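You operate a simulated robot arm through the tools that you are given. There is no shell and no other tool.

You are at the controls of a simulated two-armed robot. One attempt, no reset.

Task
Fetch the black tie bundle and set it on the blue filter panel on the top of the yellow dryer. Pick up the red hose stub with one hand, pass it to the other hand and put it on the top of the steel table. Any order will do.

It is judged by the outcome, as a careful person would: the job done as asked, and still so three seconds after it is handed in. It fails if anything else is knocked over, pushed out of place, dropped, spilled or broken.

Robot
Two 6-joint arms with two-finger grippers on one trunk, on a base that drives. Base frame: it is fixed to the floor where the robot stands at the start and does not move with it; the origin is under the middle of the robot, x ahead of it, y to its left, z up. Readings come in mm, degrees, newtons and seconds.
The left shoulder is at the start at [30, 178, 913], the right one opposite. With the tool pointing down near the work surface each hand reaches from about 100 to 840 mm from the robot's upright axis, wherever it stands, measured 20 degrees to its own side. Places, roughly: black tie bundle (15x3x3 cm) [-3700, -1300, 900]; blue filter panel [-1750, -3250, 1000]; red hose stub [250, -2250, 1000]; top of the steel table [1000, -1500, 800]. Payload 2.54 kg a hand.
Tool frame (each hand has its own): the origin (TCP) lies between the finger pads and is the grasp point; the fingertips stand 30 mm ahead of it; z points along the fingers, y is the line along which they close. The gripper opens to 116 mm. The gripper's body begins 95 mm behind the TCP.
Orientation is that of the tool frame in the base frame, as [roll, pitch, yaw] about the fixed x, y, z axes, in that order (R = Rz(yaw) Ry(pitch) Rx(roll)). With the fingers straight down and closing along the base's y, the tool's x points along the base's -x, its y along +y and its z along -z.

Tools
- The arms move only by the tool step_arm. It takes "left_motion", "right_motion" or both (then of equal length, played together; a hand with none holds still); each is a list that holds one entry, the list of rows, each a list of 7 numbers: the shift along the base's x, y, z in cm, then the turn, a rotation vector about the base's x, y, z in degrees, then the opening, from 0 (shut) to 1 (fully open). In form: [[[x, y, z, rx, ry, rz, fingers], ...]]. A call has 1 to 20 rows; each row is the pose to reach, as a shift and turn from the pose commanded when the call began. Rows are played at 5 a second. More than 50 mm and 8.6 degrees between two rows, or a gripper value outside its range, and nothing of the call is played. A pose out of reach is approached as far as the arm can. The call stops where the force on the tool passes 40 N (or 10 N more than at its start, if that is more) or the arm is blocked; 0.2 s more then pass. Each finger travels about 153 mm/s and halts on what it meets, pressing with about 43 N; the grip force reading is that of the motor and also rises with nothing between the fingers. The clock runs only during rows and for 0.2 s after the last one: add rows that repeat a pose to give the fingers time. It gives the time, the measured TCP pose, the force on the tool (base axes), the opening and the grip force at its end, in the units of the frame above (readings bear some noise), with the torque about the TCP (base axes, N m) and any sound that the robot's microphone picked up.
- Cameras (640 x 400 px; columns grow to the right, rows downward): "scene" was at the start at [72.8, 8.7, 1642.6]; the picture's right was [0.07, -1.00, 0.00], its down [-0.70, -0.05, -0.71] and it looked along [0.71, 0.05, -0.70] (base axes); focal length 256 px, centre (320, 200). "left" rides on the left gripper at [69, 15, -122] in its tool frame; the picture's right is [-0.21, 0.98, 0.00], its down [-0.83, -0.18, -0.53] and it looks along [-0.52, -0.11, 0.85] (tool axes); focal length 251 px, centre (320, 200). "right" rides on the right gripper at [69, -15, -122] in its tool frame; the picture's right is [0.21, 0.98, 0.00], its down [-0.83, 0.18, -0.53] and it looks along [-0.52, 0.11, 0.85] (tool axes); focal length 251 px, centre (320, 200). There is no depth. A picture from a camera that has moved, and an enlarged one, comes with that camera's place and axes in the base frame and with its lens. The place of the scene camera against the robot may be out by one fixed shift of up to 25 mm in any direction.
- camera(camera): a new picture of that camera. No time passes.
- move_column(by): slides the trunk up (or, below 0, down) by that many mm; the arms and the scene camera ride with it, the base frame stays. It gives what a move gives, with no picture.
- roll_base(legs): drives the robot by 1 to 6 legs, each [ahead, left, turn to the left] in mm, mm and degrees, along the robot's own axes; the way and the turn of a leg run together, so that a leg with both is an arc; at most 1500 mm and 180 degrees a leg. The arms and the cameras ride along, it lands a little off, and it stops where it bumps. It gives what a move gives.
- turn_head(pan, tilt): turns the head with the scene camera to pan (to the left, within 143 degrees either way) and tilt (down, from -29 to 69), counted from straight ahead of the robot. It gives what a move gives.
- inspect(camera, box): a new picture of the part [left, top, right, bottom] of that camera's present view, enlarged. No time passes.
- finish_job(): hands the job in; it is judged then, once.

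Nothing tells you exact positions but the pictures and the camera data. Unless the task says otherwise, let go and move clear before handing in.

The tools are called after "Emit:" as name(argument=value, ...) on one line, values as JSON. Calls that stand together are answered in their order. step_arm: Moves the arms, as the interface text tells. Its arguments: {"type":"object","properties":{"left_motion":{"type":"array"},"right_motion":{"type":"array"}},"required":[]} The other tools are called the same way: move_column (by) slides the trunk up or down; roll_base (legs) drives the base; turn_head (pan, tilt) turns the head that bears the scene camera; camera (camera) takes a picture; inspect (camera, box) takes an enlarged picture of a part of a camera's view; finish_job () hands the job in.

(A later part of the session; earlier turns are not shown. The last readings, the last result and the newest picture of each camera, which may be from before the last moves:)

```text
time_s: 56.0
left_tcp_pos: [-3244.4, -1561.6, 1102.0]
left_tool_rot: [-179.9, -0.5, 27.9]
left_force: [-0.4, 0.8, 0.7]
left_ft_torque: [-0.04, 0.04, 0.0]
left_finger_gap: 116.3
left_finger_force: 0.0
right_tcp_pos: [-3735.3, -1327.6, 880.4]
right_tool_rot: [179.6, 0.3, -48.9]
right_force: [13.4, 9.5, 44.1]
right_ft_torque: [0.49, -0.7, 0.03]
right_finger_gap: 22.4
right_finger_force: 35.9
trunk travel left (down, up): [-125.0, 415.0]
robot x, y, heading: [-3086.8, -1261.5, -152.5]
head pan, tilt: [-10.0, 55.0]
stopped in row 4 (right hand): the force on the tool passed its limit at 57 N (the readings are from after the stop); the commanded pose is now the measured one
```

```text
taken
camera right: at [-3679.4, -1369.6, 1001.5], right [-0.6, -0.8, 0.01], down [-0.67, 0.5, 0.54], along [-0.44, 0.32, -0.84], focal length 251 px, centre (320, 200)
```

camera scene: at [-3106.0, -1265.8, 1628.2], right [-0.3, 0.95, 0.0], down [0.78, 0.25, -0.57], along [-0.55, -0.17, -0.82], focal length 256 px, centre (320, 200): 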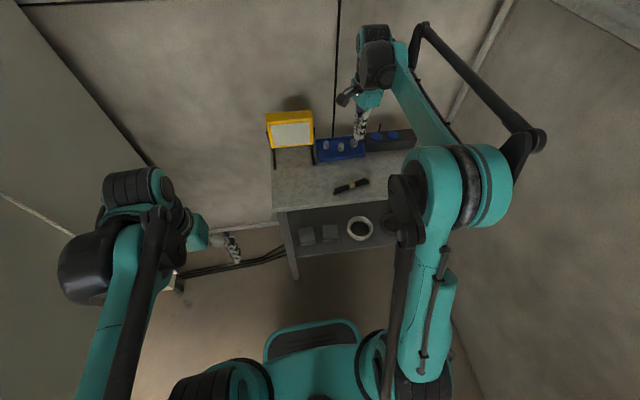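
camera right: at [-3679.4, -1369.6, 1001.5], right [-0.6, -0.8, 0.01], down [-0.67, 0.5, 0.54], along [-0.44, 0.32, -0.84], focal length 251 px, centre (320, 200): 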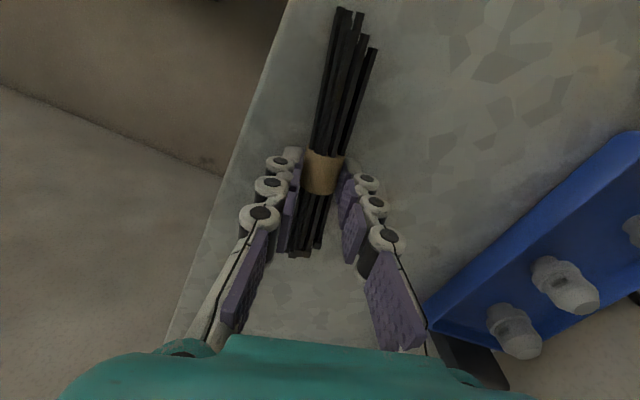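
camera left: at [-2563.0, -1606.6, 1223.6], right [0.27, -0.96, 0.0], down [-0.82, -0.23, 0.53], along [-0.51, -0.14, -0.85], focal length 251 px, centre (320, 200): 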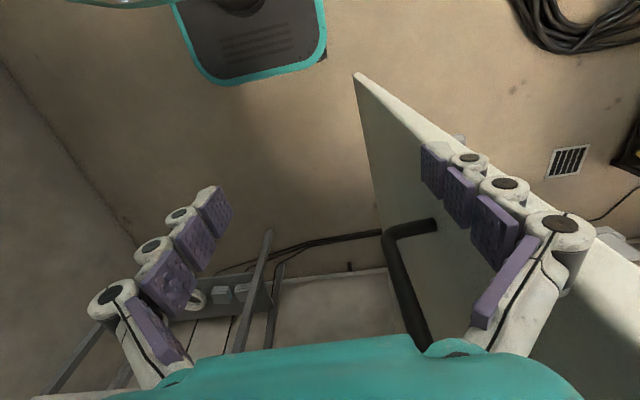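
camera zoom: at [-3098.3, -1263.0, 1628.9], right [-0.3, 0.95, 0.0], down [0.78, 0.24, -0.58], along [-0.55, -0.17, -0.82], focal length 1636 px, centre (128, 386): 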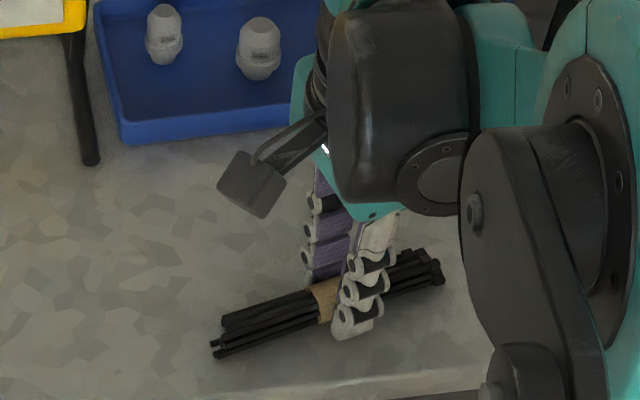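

The hand stopped on contact and the fingers ended up closed to 22 mm. I lift gently with the fingers shut in small steps to see whether the bundle comes along this time.

Emit:
step_arm(right_motion=[[[0, 0, 0.2, 0, 0, 0, 0], [0, 0, 0.5, 0, 0, 0, 0], [0, 0, 0.8, 0, 0, 0, 0], [0, 0, 0.8, 0, 0, 0, 0]]])

Emit:
camera(camera="right")

Emit:
inspect(camera="scene", box=[300, 140, 400, 202])

```text
time_s: 57.0
left_tcp_pos: [-3250.4, -1563.8, 1100.7]
left_tool_rot: [180.0, -0.6, 27.9]
left_force: [0.2, -0.2, -0.4]
left_ft_torque: [-0.03, 0.02, 0.04]
left_finger_gap: 116.1
left_finger_force: 0.0
right_tcp_pos: [-3741.1, -1331.2, 880.9]
right_tool_rot: [179.7, 0.2, -49.0]
right_force: [-0.2, -0.2, -0.4]
right_ft_torque: [0.02, -0.01, 0.04]
right_finger_gap: 22.7
right_finger_force: 43.4
trunk travel left (down, up): [-125.0, 415.0]
robot x, y, heading: [-3085.5, -1255.5, -152.8]
head pan, tilt: [-10.0, 55.0]
```

```text
taken
camera right: at [-3684.9, -1373.0, 1004.3], right [-0.59, -0.8, 0.0], down [-0.68, 0.5, 0.54], along [-0.43, 0.32, -0.84], focal length 251 px, centre (320, 200)
```

right: 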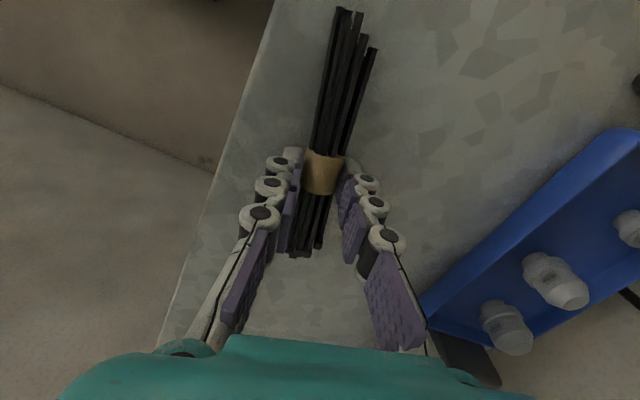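

```text
6.40 times, centred on (350, 171) of scene
camera zoom: at [-3106.6, -1266.0, 1628.2], right [-0.3, 0.95, 0.0], down [0.78, 0.25, -0.57], along [-0.55, -0.17, -0.82], focal length 1636 px, centre (128, 386)
```

zoom: 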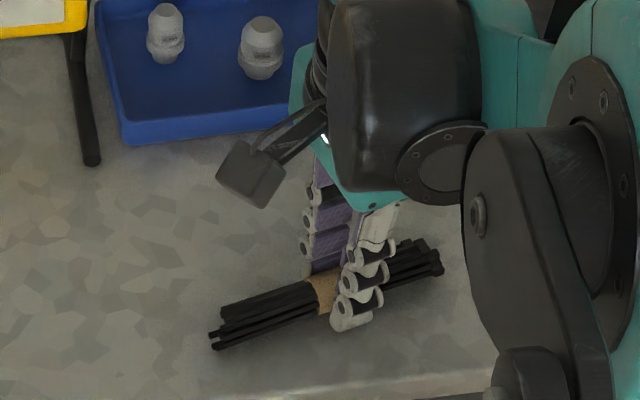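

The grip is firm now with no force against the bench. I lift another few millimetres and check.

Emit:
step_arm(right_motion=[[[0, 0, 0.3, 0, 0, 0, 0], [0, 0, 0.7, 0, 0, 0, 0], [0, 0, 1.0, 0, 0, 0, 0], [0, 0, 1.0, 0, 0, 0, 0]]])

Emit:
camera(camera="right")

Emit:
inspect(camera="scene", box=[300, 140, 400, 202])

```text
time_s: 58.0
left_tcp_pos: [-3251.2, -1563.0, 1100.0]
left_tool_rot: [179.9, -0.7, 28.0]
left_force: [-0.7, -0.5, -0.8]
left_ft_torque: [-0.01, 0.03, 0.0]
left_finger_gap: 115.9
left_finger_force: 0.0
right_tcp_pos: [-3740.7, -1329.7, 892.5]
right_tool_rot: [179.6, 0.2, -48.9]
right_force: [-0.6, -0.1, 0.4]
right_ft_torque: [0.01, -0.02, -0.02]
right_finger_gap: 22.6
right_finger_force: 42.6
trunk travel left (down, up): [-125.0, 415.0]
robot x, y, heading: [-3081.4, -1260.9, -152.7]
head pan, tilt: [-10.0, 55.0]
```

```text
taken
camera right: at [-3684.5, -1372.5, 1015.0], right [-0.6, -0.8, 0.0], down [-0.68, 0.5, 0.54], along [-0.43, 0.32, -0.84], focal length 251 px, centre (320, 200)
```

right: 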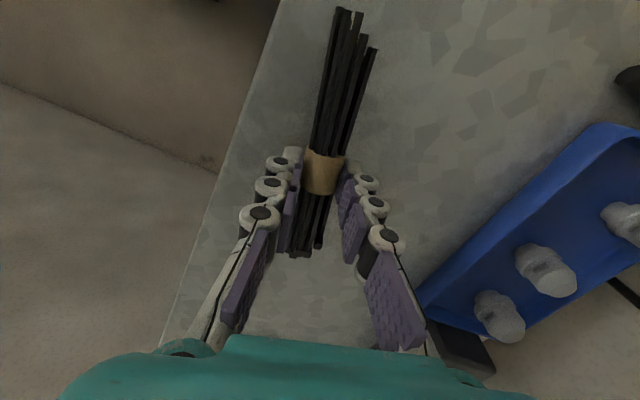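

```text
6.40 times, centred on (350, 171) of scene
camera zoom: at [-3106.3, -1265.8, 1628.3], right [-0.3, 0.95, 0.0], down [0.78, 0.25, -0.57], along [-0.55, -0.17, -0.82], focal length 1636 px, centre (128, 386)
```

zoom: 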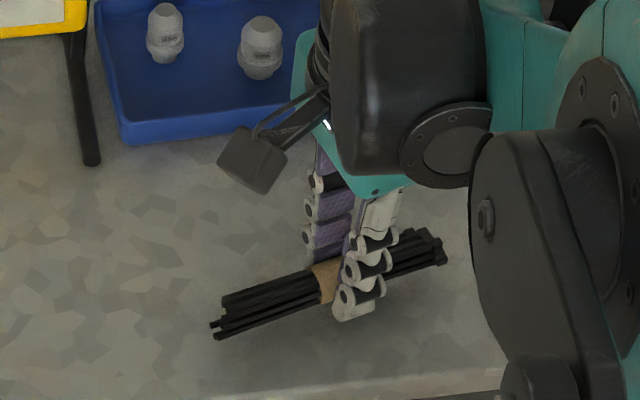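

The bundle is coming up with the hand. I keep lifting slowly.

Emit:
step_arm(right_motion=[[[0, 0, 0.5, 0, 0, 0, 0], [0, 0, 1.0, 0, 0, 0, 0], [0, 0, 1.6, 0, 0, 0, 0], [0, 0, 2.2, 0, 0, 0, 0], [0, 0, 2.8, 0, 0, 0, 0], [0, 0, 3.4, 0, 0, 0, 0], [0, 0, 3.9, 0, 0, 0, 0], [0, 0, 4.2, 0, 0, 0, 0]]])

Emit:
camera(camera="right")

Emit:
inspect(camera="scene", box=[300, 130, 400, 192])

```text
time_s: 59.9
left_tcp_pos: [-3250.0, -1564.9, 1100.1]
left_tool_rot: [-180.0, -0.7, 27.8]
left_force: [0.3, -1.1, -0.3]
left_ft_torque: [0.0, 0.01, 0.01]
left_finger_gap: 115.9
left_finger_force: 0.1
right_tcp_pos: [-3741.0, -1330.4, 933.4]
right_tool_rot: [179.8, 0.2, -48.9]
right_force: [-0.4, -0.2, 0.3]
right_ft_torque: [0.01, -0.02, 0.0]
right_finger_gap: 22.4
right_finger_force: 42.6
trunk travel left (down, up): [-125.0, 415.0]
robot x, y, heading: [-3083.7, -1260.2, -152.3]
head pan, tilt: [-10.0, 55.0]
```

```text
taken
camera right: at [-3684.2, -1372.7, 1057.0], right [-0.6, -0.8, 0.0], down [-0.68, 0.5, 0.54], along [-0.43, 0.32, -0.84], focal length 251 px, centre (320, 200)
```

right: 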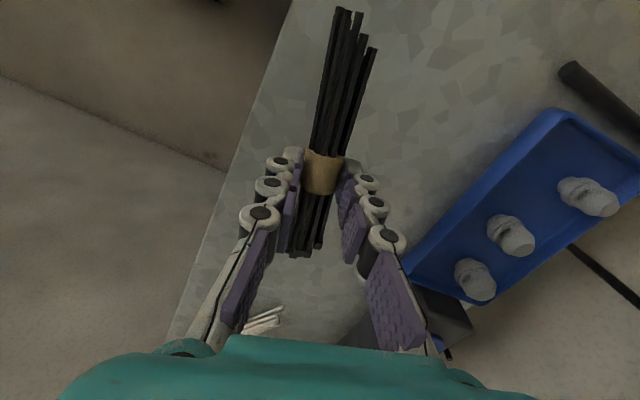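

```text
6.40 times, centred on (350, 161) of scene
camera zoom: at [-3106.2, -1265.8, 1628.3], right [-0.3, 0.95, 0.0], down [0.78, 0.25, -0.57], along [-0.55, -0.17, -0.82], focal length 1636 px, centre (128, 450)
```

zoom: 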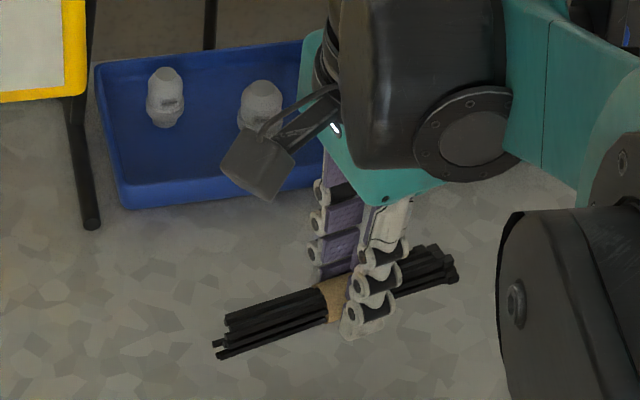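

The bundle is held. I lift it higher at a gentle pace and draw the hand back toward the robot, turning it back as well.

Emit:
step_arm(right_motion=[[[0, 0, 1.0, 0, 0, 0, 0], [0, 0, 2.5, 0, 0, 0, 0], [0, 0, 4.5, 0, 0, 0, 0], [0, 0, 6.5, 0, 0, 0, 0], [0, 0, 8.5, 0, 0, 0, 0], [0, 0, 10.5, 0, 0, 0, 0], [0, 0, 12.5, 0, 0, 0, 0], [0, 0, 14.5, 0, 0, 0, 0], [0, 0, 16.5, 0, 0, 0, 0], [0, 0, 18.5, 0, 0, 0, 0], [0, 0, 20, 0, 0, 0, 0], [0, 0, 21, 0, 0, 0, 0]]])

Emit:
camera(camera="right")

```text
time_s: 62.5
left_tcp_pos: [-3250.4, -1562.4, 1100.8]
left_tool_rot: [-180.0, -0.6, 27.8]
left_force: [0.7, 0.2, 0.2]
left_ft_torque: [-0.02, -0.01, 0.02]
left_finger_gap: 115.8
left_finger_force: 0.1
right_tcp_pos: [-3740.9, -1329.5, 1143.8]
right_tool_rot: [179.7, 0.3, -48.9]
right_force: [-0.5, 0.4, -0.8]
right_ft_torque: [0.0, 0.0, 0.0]
right_finger_gap: 22.5
right_finger_force: 43.3
trunk travel left (down, up): [-125.0, 415.0]
robot x, y, heading: [-3086.9, -1257.1, -152.7]
head pan, tilt: [-10.0, 55.0]
```

```text
taken
camera right: at [-3684.6, -1372.7, 1267.3], right [-0.6, -0.8, 0.0], down [-0.68, 0.5, 0.54], along [-0.43, 0.32, -0.84], focal length 251 px, centre (320, 200)
```

right: 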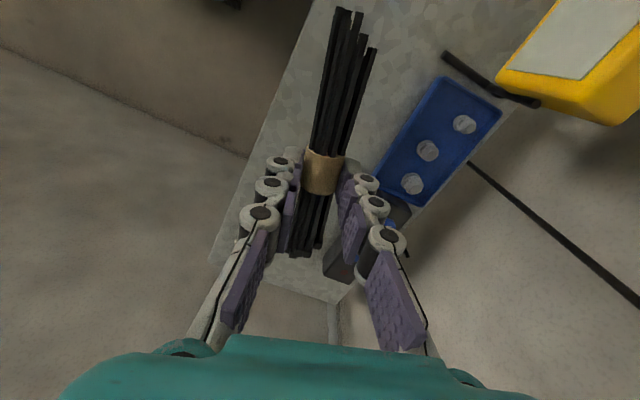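

The bundle is held firmly. I draw the hand back close to the robot, then back out of the corner the way I came.

Emit:
step_arm(right_motion=[[[1, 0.5, 0, 0, 0, 0, 0], [3, 1.5, 0, 0, 0, 0, 0], [5, 2.5, 0, 0, 0, 0, 0], [7, 3.6, 0, 0, 0, 0, 0], [9, 4.6, 0, 0, 0, 0, 0], [11, 5.6, 0, 0, 0, 0, 0], [13, 6.6, 0, 0, 0, 0, 0], [15, 7.7, 0, 0, 0, 0, 0], [17, 8.7, 0, 0, 0, 0, 0], [19, 9.7, 0, 0, 0, 0, 0], [21, 10.7, 0, 0, 0, 0, 0], [23, 11.7, 0, 0, 0, 0, 0]]])

Emit:
camera(camera="scene")

Emit:
turn_head(pan=-90, tilt=35)

Emit:
camera(camera="scene")

```text
time_s: 65.0
left_tcp_pos: [-3250.2, -1562.8, 1099.3]
left_tool_rot: [180.0, -0.6, 27.9]
left_force: [-0.1, -0.3, 0.0]
left_ft_torque: [0.0, 0.03, -0.03]
left_finger_gap: 115.9
left_finger_force: 0.0
right_tcp_pos: [-3510.6, -1211.6, 1143.0]
right_tool_rot: [179.7, 0.2, -49.0]
right_force: [-0.1, 0.3, -1.6]
right_ft_torque: [0.0, 0.01, -0.01]
right_finger_gap: 22.5
right_finger_force: 43.0
trunk travel left (down, up): [-125.0, 415.0]
robot x, y, heading: [-3087.7, -1262.7, -152.4]
head pan, tilt: [-10.0, 55.0]
```

```text
taken
camera scene: at [-3105.1, -1265.3, 1628.3], right [-0.3, 0.95, 0.0], down [0.78, 0.25, -0.57], along [-0.55, -0.17, -0.82], focal length 256 px, centre (320, 200)
```

scene: 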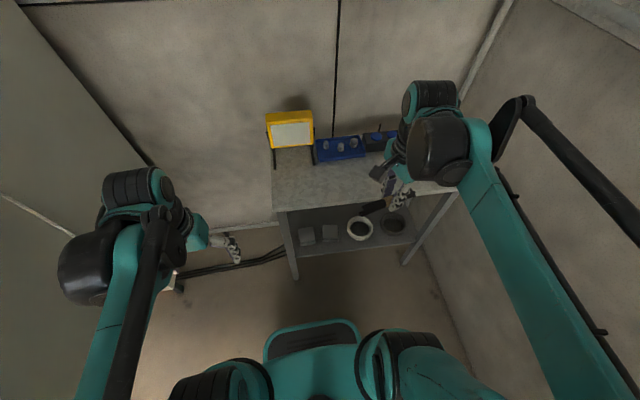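

```text
time_s: 66.6
left_tcp_pos: [-3249.2, -1563.8, 1099.9]
left_tool_rot: [-179.9, -0.6, 27.9]
left_force: [-0.6, -0.9, -0.3]
left_ft_torque: [0.01, 0.02, -0.04]
left_finger_gap: 116.0
left_finger_force: 0.1
right_tcp_pos: [-3511.2, -1211.8, 1143.4]
right_tool_rot: [179.8, 0.3, -48.9]
right_force: [-0.6, -0.6, -0.5]
right_ft_torque: [-0.04, -0.03, 0.01]
right_finger_gap: 22.4
right_finger_force: 43.3
trunk travel left (down, up): [-125.0, 415.0]
robot x, y, heading: [-3085.5, -1260.4, -152.6]
head pan, tilt: [-90.0, 35.0]
```

```text
taken
camera scene: at [-3077.9, -1166.0, 1656.5], right [0.89, 0.46, 0.0], down [0.26, -0.51, -0.82], along [-0.38, 0.73, -0.57], focal length 256 px, centre (320, 200)
```

scene: 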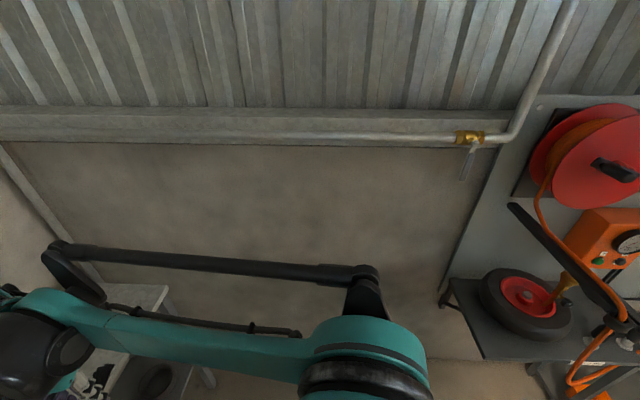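

The bundle is still in hand. I back out along the path I came, in three legs.

Emit:
roll_base(legs=[[-530, 150, 0], [-150, 190, 0]])

Emit:
camera(camera="right")

Emit:
roll_base(legs=[[-450, 0, 0]])

Emit:
turn_head(pan=75, tilt=35)

Emit:
camera(camera="scene")

```text
time_s: 71.1
left_tcp_pos: [-2487.8, -1550.7, 1101.9]
left_tool_rot: [-180.0, -0.6, 28.2]
left_force: [0.1, -1.3, -0.2]
left_ft_torque: [0.03, 0.06, -0.03]
left_finger_gap: 116.2
left_finger_force: 0.0
right_tcp_pos: [-2749.8, -1201.0, 1143.3]
right_tool_rot: [179.8, 0.2, -48.7]
right_force: [0.6, -0.6, -0.5]
right_ft_torque: [0.03, 0.05, 0.01]
right_finger_gap: 22.4
right_finger_force: 42.8
trunk travel left (down, up): [-125.0, 415.0]
robot x, y, heading: [-2322.3, -1248.2, -152.2]
head pan, tilt: [-90.0, 35.0]
```

```text
taken
camera right: at [-2692.9, -1243.2, 1266.2], right [-0.59, -0.81, 0.0], down [-0.68, 0.5, 0.54], along [-0.44, 0.32, -0.84], focal length 251 px, centre (320, 200)
```

right: 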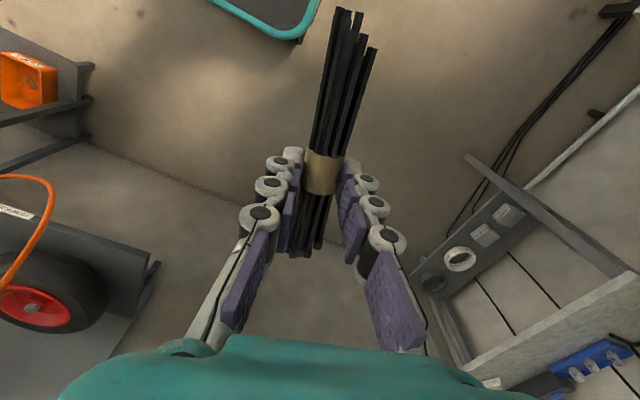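

```text
time_s: 73.8
left_tcp_pos: [-2092.1, -1342.3, 1101.3]
left_tool_rot: [-179.9, -0.6, 28.1]
left_force: [0.3, -0.4, 0.5]
left_ft_torque: [0.01, 0.01, -0.05]
left_finger_gap: 116.1
left_finger_force: 0.0
right_tcp_pos: [-2354.4, -992.8, 1143.7]
right_tool_rot: [179.7, 0.1, -48.7]
right_force: [-0.5, 2.1, -0.1]
right_ft_torque: [0.01, 0.03, -0.03]
right_finger_gap: 22.5
right_finger_force: 42.6
trunk travel left (down, up): [-125.0, 415.0]
robot x, y, heading: [-1929.4, -1037.7, -152.3]
head pan, tilt: [-90.0, 35.0]
```

```text
time_s: 76.4
left_tcp_pos: [-2090.7, -1342.6, 1100.8]
left_tool_rot: [180.0, -0.6, 28.1]
left_force: [0.0, -0.9, -0.3]
left_ft_torque: [0.03, -0.01, 0.01]
left_finger_gap: 115.8
left_finger_force: 0.0
right_tcp_pos: [-2354.6, -991.8, 1142.5]
right_tool_rot: [179.7, 0.2, -48.7]
right_force: [0.2, 0.9, -0.5]
right_ft_torque: [-0.01, -0.03, 0.02]
right_finger_gap: 22.7
right_finger_force: 43.2
trunk travel left (down, up): [-125.0, 415.0]
robot x, y, heading: [-1928.5, -1039.7, -152.2]
head pan, tilt: [75.0, 35.0]
```

```text
taken
camera scene: at [-1861.3, -1107.8, 1656.5], right [-0.98, -0.22, 0.0], down [-0.13, 0.56, -0.82], along [0.18, -0.8, -0.57], focal length 256 px, centre (320, 200)
```

scene: 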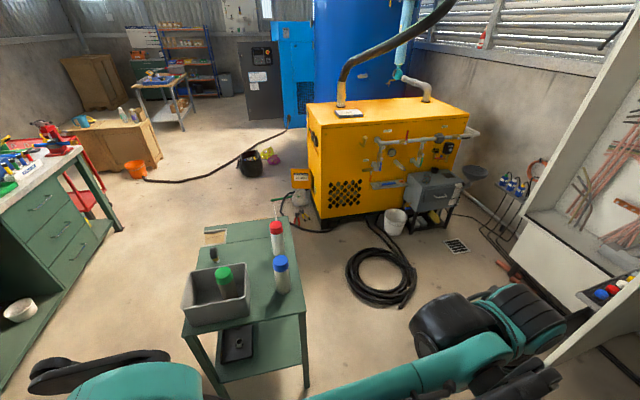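

I see the dryer, trolley, coil of hose and panel well from here. Three views put the panel at about (-1619, -3195, 1047). I zoom in on the dryer top and the floor around it.

Emit:
inspect(camera="scene", box=[290, 80, 490, 205])

Emit:
inspect(camera="scene", box=[200, 160, 440, 310])

```text
3.20 times, centred on (390, 142) of scene
camera zoom: at [-1861.3, -1107.8, 1656.5], right [-0.98, -0.22, 0.0], down [-0.13, 0.56, -0.82], along [0.18, -0.8, -0.57], focal length 818 px, centre (96, 384)
```

zoom: 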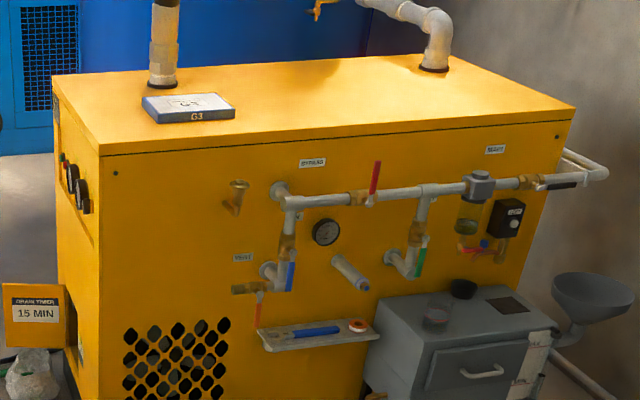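

```text
2.67 times, centred on (320, 235) of scene
camera zoom: at [-1861.3, -1107.8, 1656.5], right [-0.98, -0.22, 0.0], down [-0.13, 0.56, -0.82], along [0.18, -0.8, -0.57], focal length 682 px, centre (320, 107)
```

zoom: 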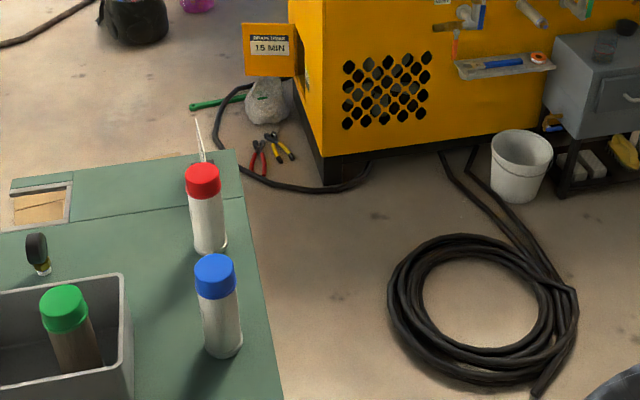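

The gap between trolley and hose coil is too narrow, so I'll go round the other side of the trolley and come to the dryer's corner across the clear floor. First I raise the trunk so the arms clear everything, back off to open floor and turn to heading -90.

Emit:
move_column(by=220)

Emit:
roll_base(legs=[[-1000, 150, 0], [0, 0, 62]])

Emit:
turn_head(pan=0, tilt=40)

Emit:
camera(camera="scene")

Emit:
camera(camera="right")

```text
time_s: 78.7
left_tcp_pos: [-2092.5, -1342.8, 1319.4]
left_tool_rot: [180.0, -0.7, 28.3]
left_force: [0.2, 0.1, -0.1]
left_ft_torque: [0.01, -0.01, -0.02]
left_finger_gap: 116.1
left_finger_force: 0.1
right_tcp_pos: [-2354.7, -991.9, 1363.7]
right_tool_rot: [179.8, 0.3, -48.7]
right_force: [-0.6, 0.1, -0.3]
right_ft_torque: [0.0, -0.01, 0.02]
right_finger_gap: 22.4
right_finger_force: 43.2
trunk travel left (down, up): [-345.0, 195.0]
robot x, y, heading: [-1928.0, -1038.0, -152.1]
head pan, tilt: [75.0, 35.0]
```

```text
time_s: 86.6
left_tcp_pos: [-790.0, -1002.4, 1320.0]
left_tool_rot: [180.0, -0.6, 89.6]
left_force: [-0.1, -1.0, -0.2]
left_ft_torque: [0.01, -0.02, 0.0]
left_finger_gap: 115.7
left_finger_force: 0.1
right_tcp_pos: [-1222.7, -1065.8, 1364.4]
right_tool_rot: [179.7, 0.2, 12.8]
right_force: [-0.4, 0.5, -0.8]
right_ft_torque: [-0.01, -0.02, 0.01]
right_finger_gap: 22.4
right_finger_force: 43.1
trunk travel left (down, up): [-345.0, 195.0]
robot x, y, heading: [-977.6, -710.4, -91.0]
head pan, tilt: [75.0, 35.0]
```

```text
time_s: 88.1
left_tcp_pos: [-789.5, -1003.4, 1320.3]
left_tool_rot: [180.0, -0.6, 89.8]
left_force: [0.9, -0.5, 0.5]
left_ft_torque: [0.0, 0.01, 0.01]
left_finger_gap: 116.1
left_finger_force: 0.2
right_tcp_pos: [-1222.0, -1065.3, 1363.2]
right_tool_rot: [179.7, 0.2, 12.8]
right_force: [-0.8, 0.0, -0.4]
right_ft_torque: [-0.01, -0.02, 0.01]
right_finger_gap: 22.3
right_finger_force: 42.9
trunk travel left (down, up): [-345.0, 195.0]
robot x, y, heading: [-981.7, -713.6, -90.7]
head pan, tilt: [0.0, 40.0]
```

```text
taken
camera scene: at [-958.8, -766.0, 1868.9], right [-1.0, 0.01, 0.0], down [0.01, 0.64, -0.77], along [-0.01, -0.77, -0.64], focal length 256 px, centre (320, 200)
```

scene: 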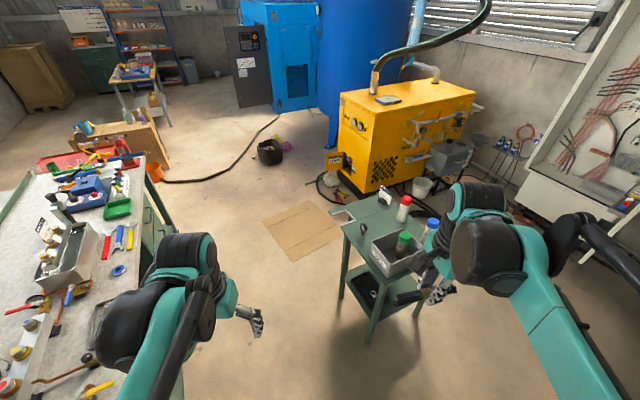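

```text
taken
camera right: at [-1159.6, -1035.6, 1485.8], right [0.43, -0.9, 0.0], down [-0.76, -0.36, 0.54], along [-0.48, -0.23, -0.84], focal length 251 px, centre (320, 200)
```

right: 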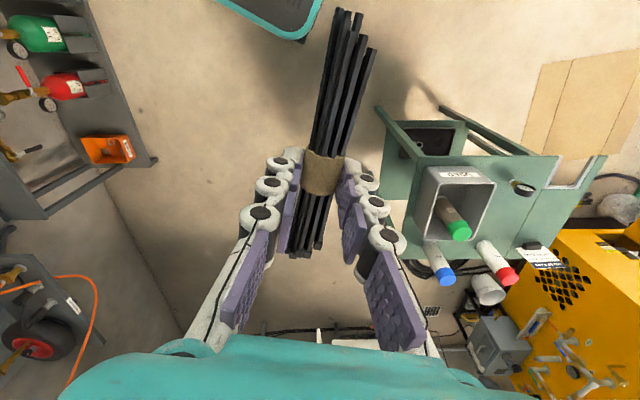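

I zoom in on the floor sheet and the space by the dryer's corner to judge the route.

Emit:
inspect(camera="scene", box=[250, 170, 410, 270])

Emit:
inspect(camera="scene", box=[300, 70, 500, 195])

```text
4.00 times, centred on (330, 220) of scene
camera zoom: at [-958.8, -766.0, 1868.9], right [-1.0, 0.01, 0.0], down [0.01, 0.64, -0.77], along [-0.01, -0.77, -0.64], focal length 1022 px, centre (280, 120)
```

zoom: 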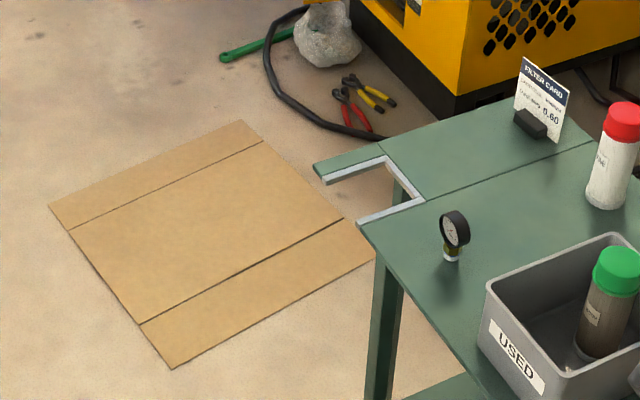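

```text
3.20 times, centred on (400, 132) of scene
camera zoom: at [-958.8, -766.0, 1868.9], right [-1.0, 0.01, 0.0], down [0.01, 0.64, -0.77], along [-0.01, -0.77, -0.64], focal length 818 px, centre (64, 416)
```

zoom: 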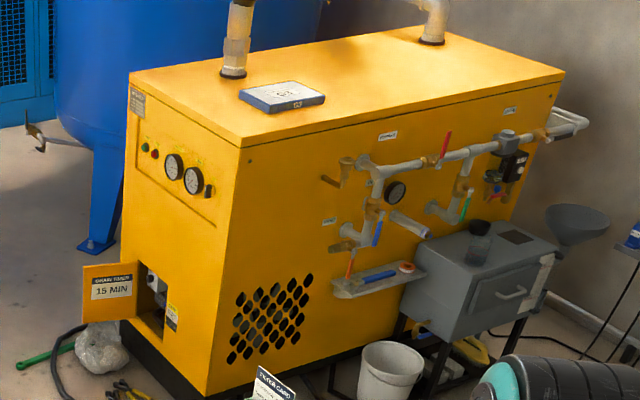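

The floor sheet is just flattened thin cardboard. I raise the trunk further for clearance and drive round the trolley in stages.

Emit:
move_column(by=190)

Emit:
roll_base(legs=[[790, 340, 0], [400, 20, 0]])

Emit:
turn_head(pan=-45, tilt=45)

Emit:
camera(camera="scene")

```text
time_s: 90.2
left_tcp_pos: [-789.3, -1002.2, 1510.4]
left_tool_rot: [180.0, -0.6, 89.6]
left_force: [0.3, 0.0, 0.2]
left_ft_torque: [0.03, -0.03, -0.03]
left_finger_gap: 116.1
left_finger_force: 0.1
right_tcp_pos: [-1222.4, -1065.8, 1553.2]
right_tool_rot: [179.6, 0.1, 12.8]
right_force: [0.5, 0.4, -0.2]
right_ft_torque: [0.01, 0.01, -0.01]
right_finger_gap: 22.5
right_finger_force: 42.7
trunk travel left (down, up): [-535.0, 5.0]
robot x, y, heading: [-975.4, -713.7, -90.9]
head pan, tilt: [0.0, 40.0]
```

```text
time_s: 96.8
left_tcp_pos: [-440.9, -2196.4, 1511.4]
left_tool_rot: [180.0, -0.7, 89.7]
left_force: [0.0, 0.2, 0.2]
left_ft_torque: [0.02, 0.03, 0.0]
left_finger_gap: 115.8
left_finger_force: 0.1
right_tcp_pos: [-874.3, -2262.0, 1554.8]
right_tool_rot: [179.7, 0.2, 13.0]
right_force: [-0.5, -0.7, -0.6]
right_ft_torque: [-0.03, 0.0, 0.01]
right_finger_gap: 22.5
right_finger_force: 43.5
trunk travel left (down, up): [-535.0, 5.0]
robot x, y, heading: [-631.5, -1910.7, -90.6]
head pan, tilt: [0.0, 40.0]
```

```text
time_s: 98.0
left_tcp_pos: [-441.3, -2196.7, 1510.5]
left_tool_rot: [-180.0, -0.6, 89.9]
left_force: [0.7, 0.4, 0.0]
left_ft_torque: [0.0, -0.01, 0.01]
left_finger_gap: 115.7
left_finger_force: 0.1
right_tcp_pos: [-875.6, -2262.9, 1553.0]
right_tool_rot: [179.7, 0.1, 13.1]
right_force: [-0.5, 0.2, -0.2]
right_ft_torque: [-0.01, 0.0, 0.01]
right_finger_gap: 22.6
right_finger_force: 43.4
trunk travel left (down, up): [-535.0, 5.0]
robot x, y, heading: [-630.5, -1909.1, -90.5]
head pan, tilt: [-45.0, 45.0]
```

```text
taken
camera scene: at [-668.1, -1933.6, 2051.7], right [-0.7, 0.71, 0.0], down [0.51, 0.49, -0.71], along [-0.51, -0.49, -0.71], focal length 256 px, centre (320, 200)
```

scene: 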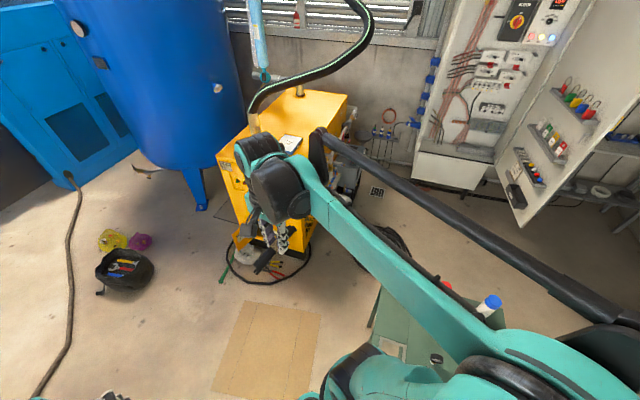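

The hose loop on the floor lies beyond y≈-2880, so my stand at about (-1400, -2470) is clear. I drive there in two legs.

Emit:
roll_base(legs=[[430, -270, 0]])

Emit:
turn_head(pan=-60, tilt=55)

Emit:
camera(camera="scene")

Emit:
camera(camera="right")

```text
time_s: 100.9
left_tcp_pos: [-721.7, -2622.4, 1510.6]
left_tool_rot: [180.0, -0.6, 89.6]
left_force: [0.2, -0.1, -0.4]
left_ft_torque: [-0.04, -0.01, 0.02]
left_finger_gap: 115.9
left_finger_force: 0.0
right_tcp_pos: [-1153.8, -2685.5, 1554.2]
right_tool_rot: [179.7, 0.2, 12.8]
right_force: [-1.6, -0.1, -0.9]
right_ft_torque: [-0.01, -0.02, -0.04]
right_finger_gap: 22.3
right_finger_force: 43.3
trunk travel left (down, up): [-535.0, 5.0]
robot x, y, heading: [-910.9, -2333.4, -90.9]
head pan, tilt: [-45.0, 45.0]
```

```text
time_s: 101.7
left_tcp_pos: [-721.9, -2624.2, 1510.0]
left_tool_rot: [179.9, -0.7, 89.6]
left_force: [-0.7, -0.9, -0.1]
left_ft_torque: [0.0, -0.02, -0.01]
left_finger_gap: 116.2
left_finger_force: 0.0
right_tcp_pos: [-1154.3, -2686.5, 1552.7]
right_tool_rot: [179.8, 0.2, 12.8]
right_force: [0.1, 0.1, 0.4]
right_ft_torque: [0.0, 0.01, 0.01]
right_finger_gap: 22.6
right_finger_force: 42.8
trunk travel left (down, up): [-535.0, 5.0]
robot x, y, heading: [-908.7, -2334.4, -90.8]
head pan, tilt: [-60.0, 55.0]
```

```text
taken
camera scene: at [-952.8, -2337.5, 2038.3], right [-0.49, 0.87, 0.0], down [0.71, 0.4, -0.57], along [-0.5, -0.28, -0.82], focal length 256 px, centre (320, 200)
```

scene: 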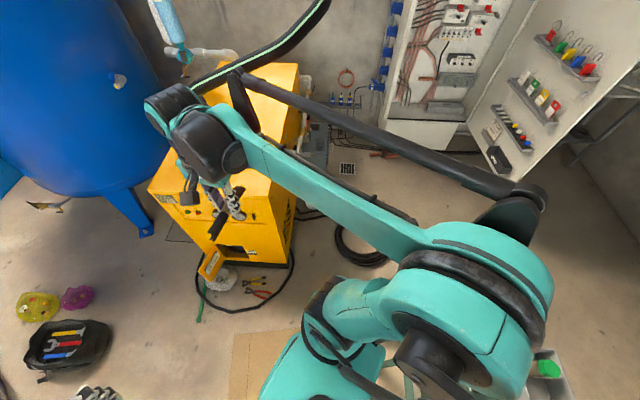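

```text
taken
camera right: at [-1091.6, -2656.6, 1675.5], right [0.43, -0.9, 0.0], down [-0.76, -0.36, 0.54], along [-0.48, -0.23, -0.84], focal length 251 px, centre (320, 200)
```

right: 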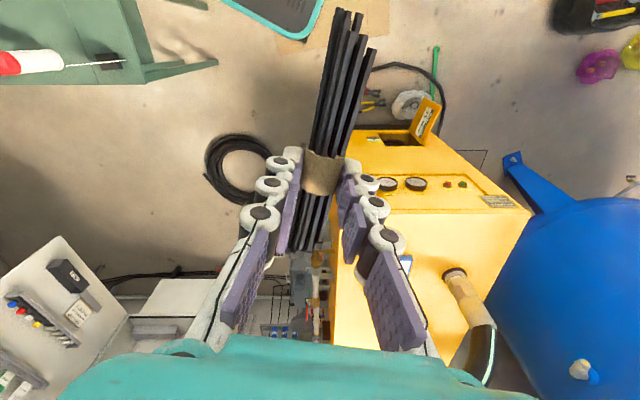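

All clear; the coil, trolley and hose loop are where I computed them. I drive to the standing place by the dryer's corner.

Emit:
roll_base(legs=[[140, -480, 0]])

Emit:
turn_head(pan=-20, tilt=55)

Emit:
camera(camera="scene")

Emit:
camera(camera="right")

Emit:
camera(camera="left")

```text
time_s: 103.8
left_tcp_pos: [-1027.8, -2724.0, 1510.2]
left_tool_rot: [179.8, -0.6, 87.4]
left_force: [-1.8, -0.2, -0.2]
left_ft_torque: [-0.04, -0.12, 0.02]
left_finger_gap: 116.0
left_finger_force: 0.1
right_tcp_pos: [-1463.0, -2769.9, 1552.7]
right_tool_rot: [179.6, 0.0, 10.7]
right_force: [-1.3, 0.1, 0.4]
right_ft_torque: [0.01, -0.1, 0.04]
right_finger_gap: 22.1
right_finger_force: 42.6
trunk travel left (down, up): [-535.0, 5.0]
robot x, y, heading: [-1203.6, -2424.2, -93.0]
head pan, tilt: [-60.0, 55.0]
stopped in leg 1: the robot was blocked; the commanded pose is now the measured one
```

```text
time_s: 104.9
left_tcp_pos: [-1022.0, -2723.7, 1510.9]
left_tool_rot: [-180.0, -0.6, 87.5]
left_force: [-0.1, -0.1, 0.0]
left_ft_torque: [-0.03, 0.0, 0.02]
left_finger_gap: 116.1
left_finger_force: 0.0
right_tcp_pos: [-1456.0, -2770.1, 1555.0]
right_tool_rot: [179.7, 0.2, 10.7]
right_force: [0.3, -0.7, -0.7]
right_ft_torque: [-0.04, 0.01, 0.01]
right_finger_gap: 22.4
right_finger_force: 43.3
trunk travel left (down, up): [-535.0, 5.0]
robot x, y, heading: [-1197.2, -2426.2, -93.0]
head pan, tilt: [-20.0, 55.0]
```

```text
taken
camera scene: at [-1204.3, -2461.4, 2038.3], right [-0.92, 0.39, 0.0], down [0.32, 0.75, -0.57], along [-0.23, -0.53, -0.82], focal length 256 px, centre (320, 200)
```

scene: 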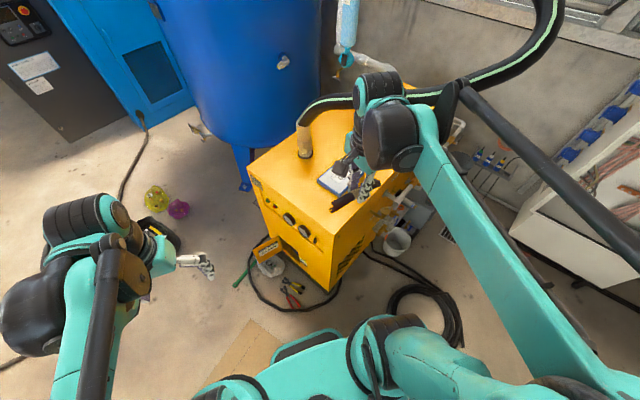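

```text
taken
camera right: at [-1391.5, -2742.2, 1676.1], right [0.39, -0.92, 0.0], down [-0.78, -0.33, 0.54], along [-0.49, -0.21, -0.84], focal length 251 px, centre (320, 200)
```

right: 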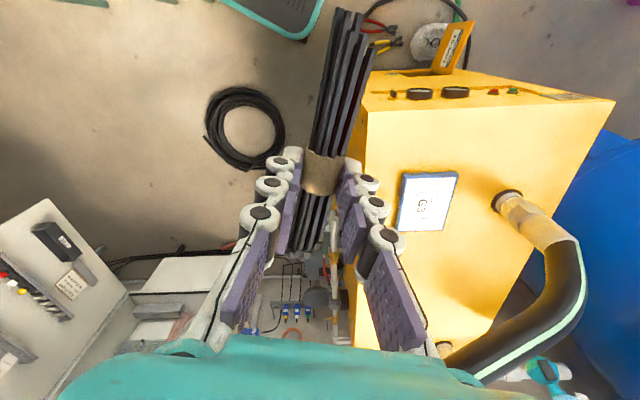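

```text
taken
camera left: at [-1003.0, -2657.1, 1633.5], right [0.97, -0.26, 0.0], down [-0.22, -0.82, 0.53], along [-0.14, -0.51, -0.85], focal length 251 px, centre (320, 200)
```

left: 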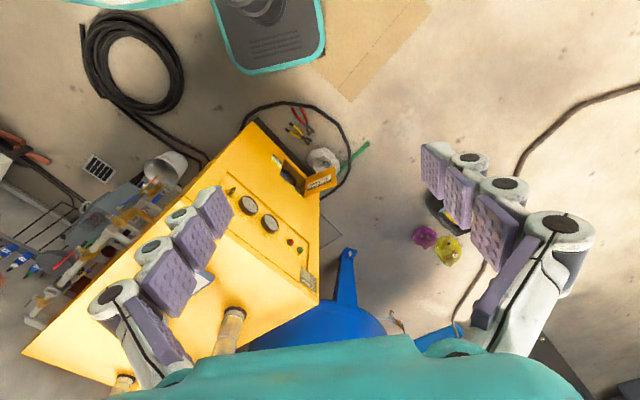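

The base was blocked on its right rear side, probably by the trolley. I back away slightly and look at that side.

Emit:
turn_head(pan=-130, tilt=60)

Emit:
camera(camera="scene")

Emit:
turn_head(pan=-100, tilt=65)

Emit:
camera(camera="scene")

```text
time_s: 106.8
left_tcp_pos: [-1021.5, -2725.9, 1510.6]
left_tool_rot: [179.9, -0.7, 87.4]
left_force: [-0.2, 0.4, 0.1]
left_ft_torque: [0.01, -0.04, -0.01]
left_finger_gap: 115.9
left_finger_force: 0.0
right_tcp_pos: [-1455.3, -2772.2, 1553.9]
right_tool_rot: [179.8, 0.2, 10.5]
right_force: [0.3, 0.1, -0.7]
right_ft_torque: [-0.03, 0.01, 0.0]
right_finger_gap: 22.6
right_finger_force: 43.1
trunk travel left (down, up): [-535.0, 5.0]
robot x, y, heading: [-1198.9, -2430.3, -93.0]
head pan, tilt: [-130.0, 60.0]
```

```text
taken
camera scene: at [-1225.5, -2352.0, 2032.2], right [0.68, 0.73, 0.0], down [0.63, -0.59, -0.5], along [-0.37, 0.34, -0.87], focal length 256 px, centre (320, 200)
```

scene: 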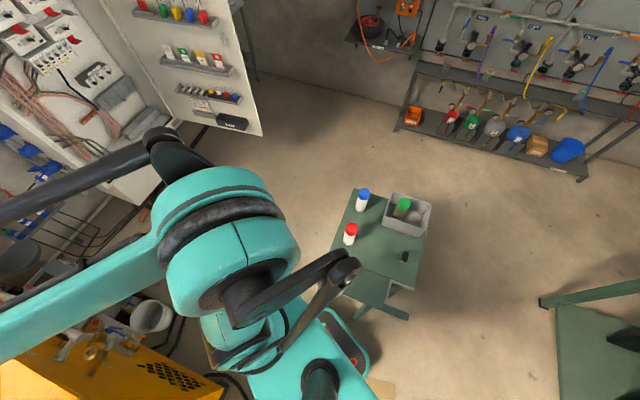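

```text
time_s: 107.7
left_tcp_pos: [-1021.3, -2725.4, 1509.8]
left_tool_rot: [-180.0, -0.7, 87.4]
left_force: [-0.1, 0.9, -0.4]
left_ft_torque: [0.02, 0.0, 0.0]
left_finger_gap: 115.8
left_finger_force: 0.1
right_tcp_pos: [-1456.3, -2772.3, 1553.7]
right_tool_rot: [179.8, 0.2, 10.7]
right_force: [-0.4, 0.6, 0.7]
right_ft_torque: [0.01, -0.02, 0.02]
right_finger_gap: 22.4
right_finger_force: 42.8
trunk travel left (down, up): [-535.0, 5.0]
robot x, y, heading: [-1198.1, -2430.3, -93.0]
head pan, tilt: [-100.0, 65.0]
```

```text
taken
camera scene: at [-1235.6, -2383.5, 2026.7], right [0.23, 0.97, 0.0], down [0.88, -0.21, -0.42], along [-0.41, 0.1, -0.91], focal length 256 px, centre (320, 200)
```

scene: 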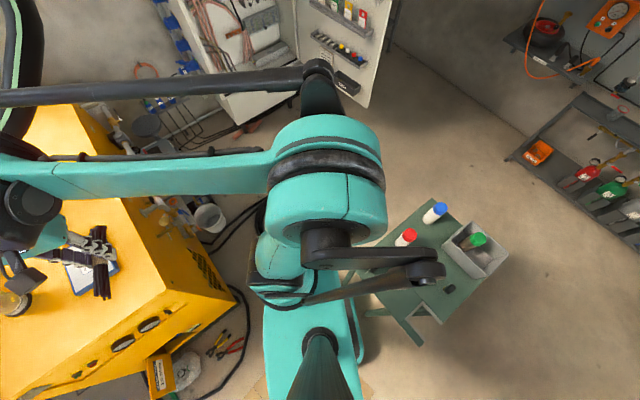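

I take an enlarged look at the trolley and the base edge.

Emit:
turn_head(pan=-140, tilt=60)

Emit:
inspect(camera="scene", box=[220, 140, 480, 400])

```text
time_s: 108.8
left_tcp_pos: [-1021.7, -2726.2, 1510.7]
left_tool_rot: [180.0, -0.6, 87.4]
left_force: [0.8, 0.2, 0.5]
left_ft_torque: [0.0, 0.0, 0.01]
left_finger_gap: 115.9
left_finger_force: 0.1
right_tcp_pos: [-1456.4, -2771.3, 1553.4]
right_tool_rot: [179.7, 0.2, 10.6]
right_force: [0.3, -0.2, -1.2]
right_ft_torque: [0.01, -0.01, -0.01]
right_finger_gap: 22.4
right_finger_force: 43.2
trunk travel left (down, up): [-535.0, 5.0]
robot x, y, heading: [-1200.3, -2430.2, -92.9]
head pan, tilt: [-140.0, 60.0]
```

```text
1.54 times, centred on (350, 270) of scene
camera zoom: at [-1216.7, -2344.2, 2032.2], right [0.8, 0.6, 0.0], down [0.52, -0.69, -0.5], along [-0.3, 0.4, -0.87], focal length 393 px, centre (274, 92)
```

zoom: 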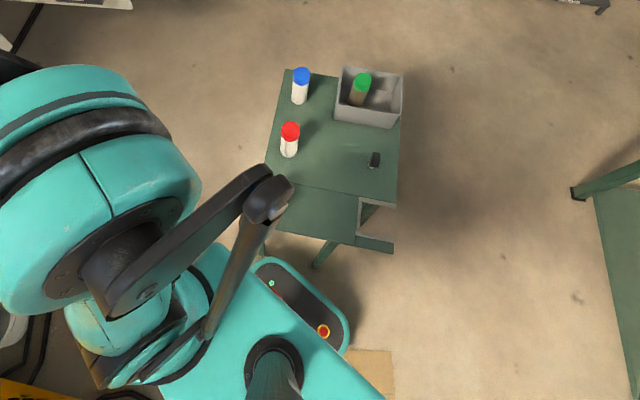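

The base corner touched the trolley's leg; trolley and bottles look unmoved. I move forward off the leg and turn to stand diagonally at the dryer's corner, at about (-1234, -2557).

Emit:
roll_base(legs=[[50, 30, 0], [75, -50, -18]])

Emit:
turn_head(pan=-15, tilt=60)

Emit:
camera(camera="scene")

Emit:
camera(camera="right")

```text
time_s: 110.7
left_tcp_pos: [-1155.7, -2879.2, 1509.7]
left_tool_rot: [-180.0, -0.6, 69.3]
left_force: [0.2, 0.4, 0.0]
left_ft_torque: [-0.02, -0.03, -0.03]
left_finger_gap: 116.3
left_finger_force: 0.1
right_tcp_pos: [-1584.7, -2789.3, 1554.5]
right_tool_rot: [179.7, 0.1, -7.3]
right_force: [-0.9, 0.2, 0.8]
right_ft_torque: [-0.06, 0.01, 0.0]
right_finger_gap: 22.3
right_finger_force: 42.9
trunk travel left (down, up): [-535.0, 5.0]
robot x, y, heading: [-1234.5, -2547.0, -111.0]
head pan, tilt: [-140.0, 60.0]
```

```text
time_s: 112.8
left_tcp_pos: [-1158.4, -2881.5, 1510.9]
left_tool_rot: [179.9, -0.8, 69.4]
left_force: [0.2, -0.4, -0.2]
left_ft_torque: [-0.01, 0.03, 0.04]
left_finger_gap: 116.0
left_finger_force: 0.0
right_tcp_pos: [-1584.9, -2791.0, 1553.4]
right_tool_rot: [179.8, 0.2, -7.4]
right_force: [0.0, 0.6, -0.5]
right_ft_torque: [0.0, 0.0, -0.02]
right_finger_gap: 22.5
right_finger_force: 43.3
trunk travel left (down, up): [-535.0, 5.0]
robot x, y, heading: [-1235.5, -2544.8, -111.2]
head pan, tilt: [-15.0, 60.0]
```

```text
taken
camera scene: at [-1243.0, -2568.5, 2032.2], right [-0.81, 0.59, 0.0], down [0.51, 0.7, -0.5], along [-0.29, -0.4, -0.87], focal length 256 px, centre (320, 200)
```

scene: 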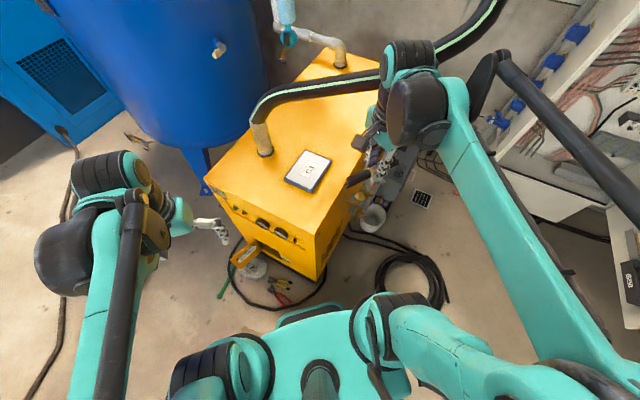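

```text
taken
camera right: at [-1516.0, -2784.7, 1675.7], right [0.09, -1.0, 0.0], down [-0.84, -0.07, 0.54], along [-0.54, -0.05, -0.84], focal length 251 px, centre (320, 200)
```

right: 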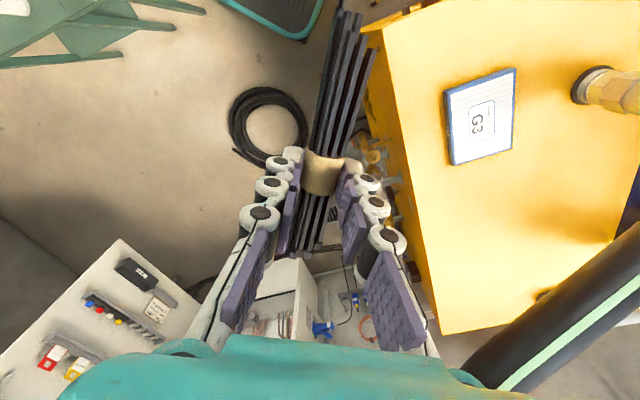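

The panel is centred at about (-1640, -3188), top near z 1050, long axis at 27.6°. I lower the trunk and bring the bundle over it at a safe height, turned along the panel.

Emit:
move_column(by=-220)

Emit:
step_arm(right_motion=[[[-0.3, -2, 0, 0, 0, 2, 0], [-0.8, -5, 0, 0, 0, 5, 0], [-1.3, -8.5, 0, 0, 0, 8, 0], [-1.8, -12, 0, 0, 0, 11, 0], [-2.4, -16, 0, 0, 0, 14, 0], [-3, -20, 0, 0, 0, 17.5, 0]]])

Emit:
camera(camera="scene")

Emit:
camera(camera="right")

```text
time_s: 115.1
left_tcp_pos: [-1158.0, -2880.7, 1289.3]
left_tool_rot: [179.9, -0.8, 69.5]
left_force: [-0.4, 1.1, 0.5]
left_ft_torque: [-0.01, -0.04, 0.0]
left_finger_gap: 116.1
left_finger_force: 0.1
right_tcp_pos: [-1585.7, -2791.6, 1334.3]
right_tool_rot: [179.9, 0.2, -7.4]
right_force: [0.5, -0.3, -0.6]
right_ft_torque: [-0.02, -0.01, 0.0]
right_finger_gap: 22.3
right_finger_force: 42.9
trunk travel left (down, up): [-315.0, 225.0]
robot x, y, heading: [-1233.7, -2544.8, -111.0]
head pan, tilt: [-15.0, 60.0]
```

```text
time_s: 116.5
left_tcp_pos: [-1158.0, -2883.0, 1289.1]
left_tool_rot: [-180.0, -0.8, 69.5]
left_force: [0.4, 0.0, -0.9]
left_ft_torque: [0.02, 0.01, -0.05]
left_finger_gap: 116.2
left_finger_force: 0.2
right_tcp_pos: [-1617.6, -2992.8, 1331.2]
right_tool_rot: [179.8, 0.2, 10.2]
right_force: [-0.7, -0.3, -0.9]
right_ft_torque: [0.08, -0.04, -0.02]
right_finger_gap: 22.5
right_finger_force: 43.0
trunk travel left (down, up): [-315.0, 225.0]
robot x, y, heading: [-1237.6, -2547.1, -111.0]
head pan, tilt: [-15.0, 60.0]
```

```text
taken
camera scene: at [-1243.8, -2571.3, 1812.1], right [-0.81, 0.59, 0.0], down [0.51, 0.7, -0.5], along [-0.29, -0.4, -0.87], focal length 256 px, centre (320, 200)
```

scene: 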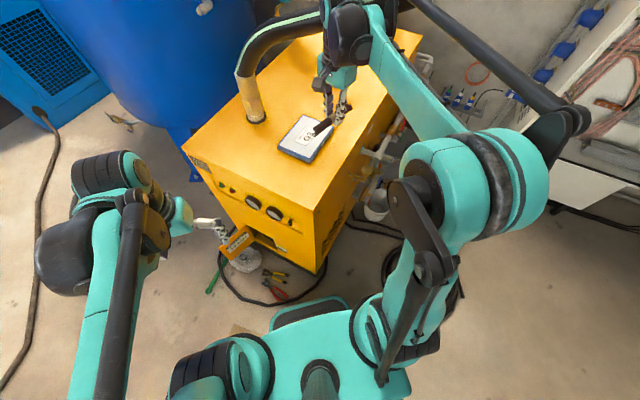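

```text
taken
camera right: at [-1552.9, -2965.8, 1454.4], right [0.38, -0.92, 0.0], down [-0.78, -0.32, 0.54], along [-0.49, -0.21, -0.84], focal length 251 px, centre (320, 200)
```

right: 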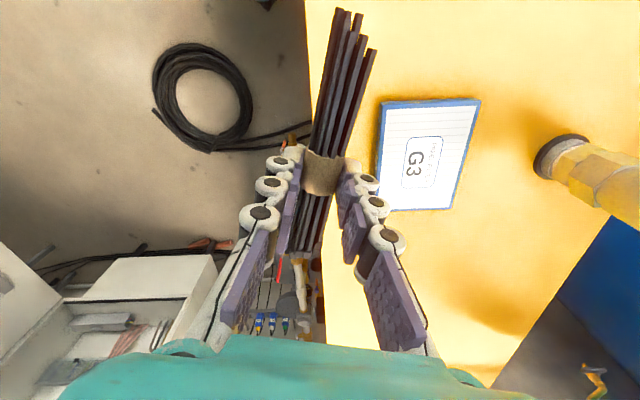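

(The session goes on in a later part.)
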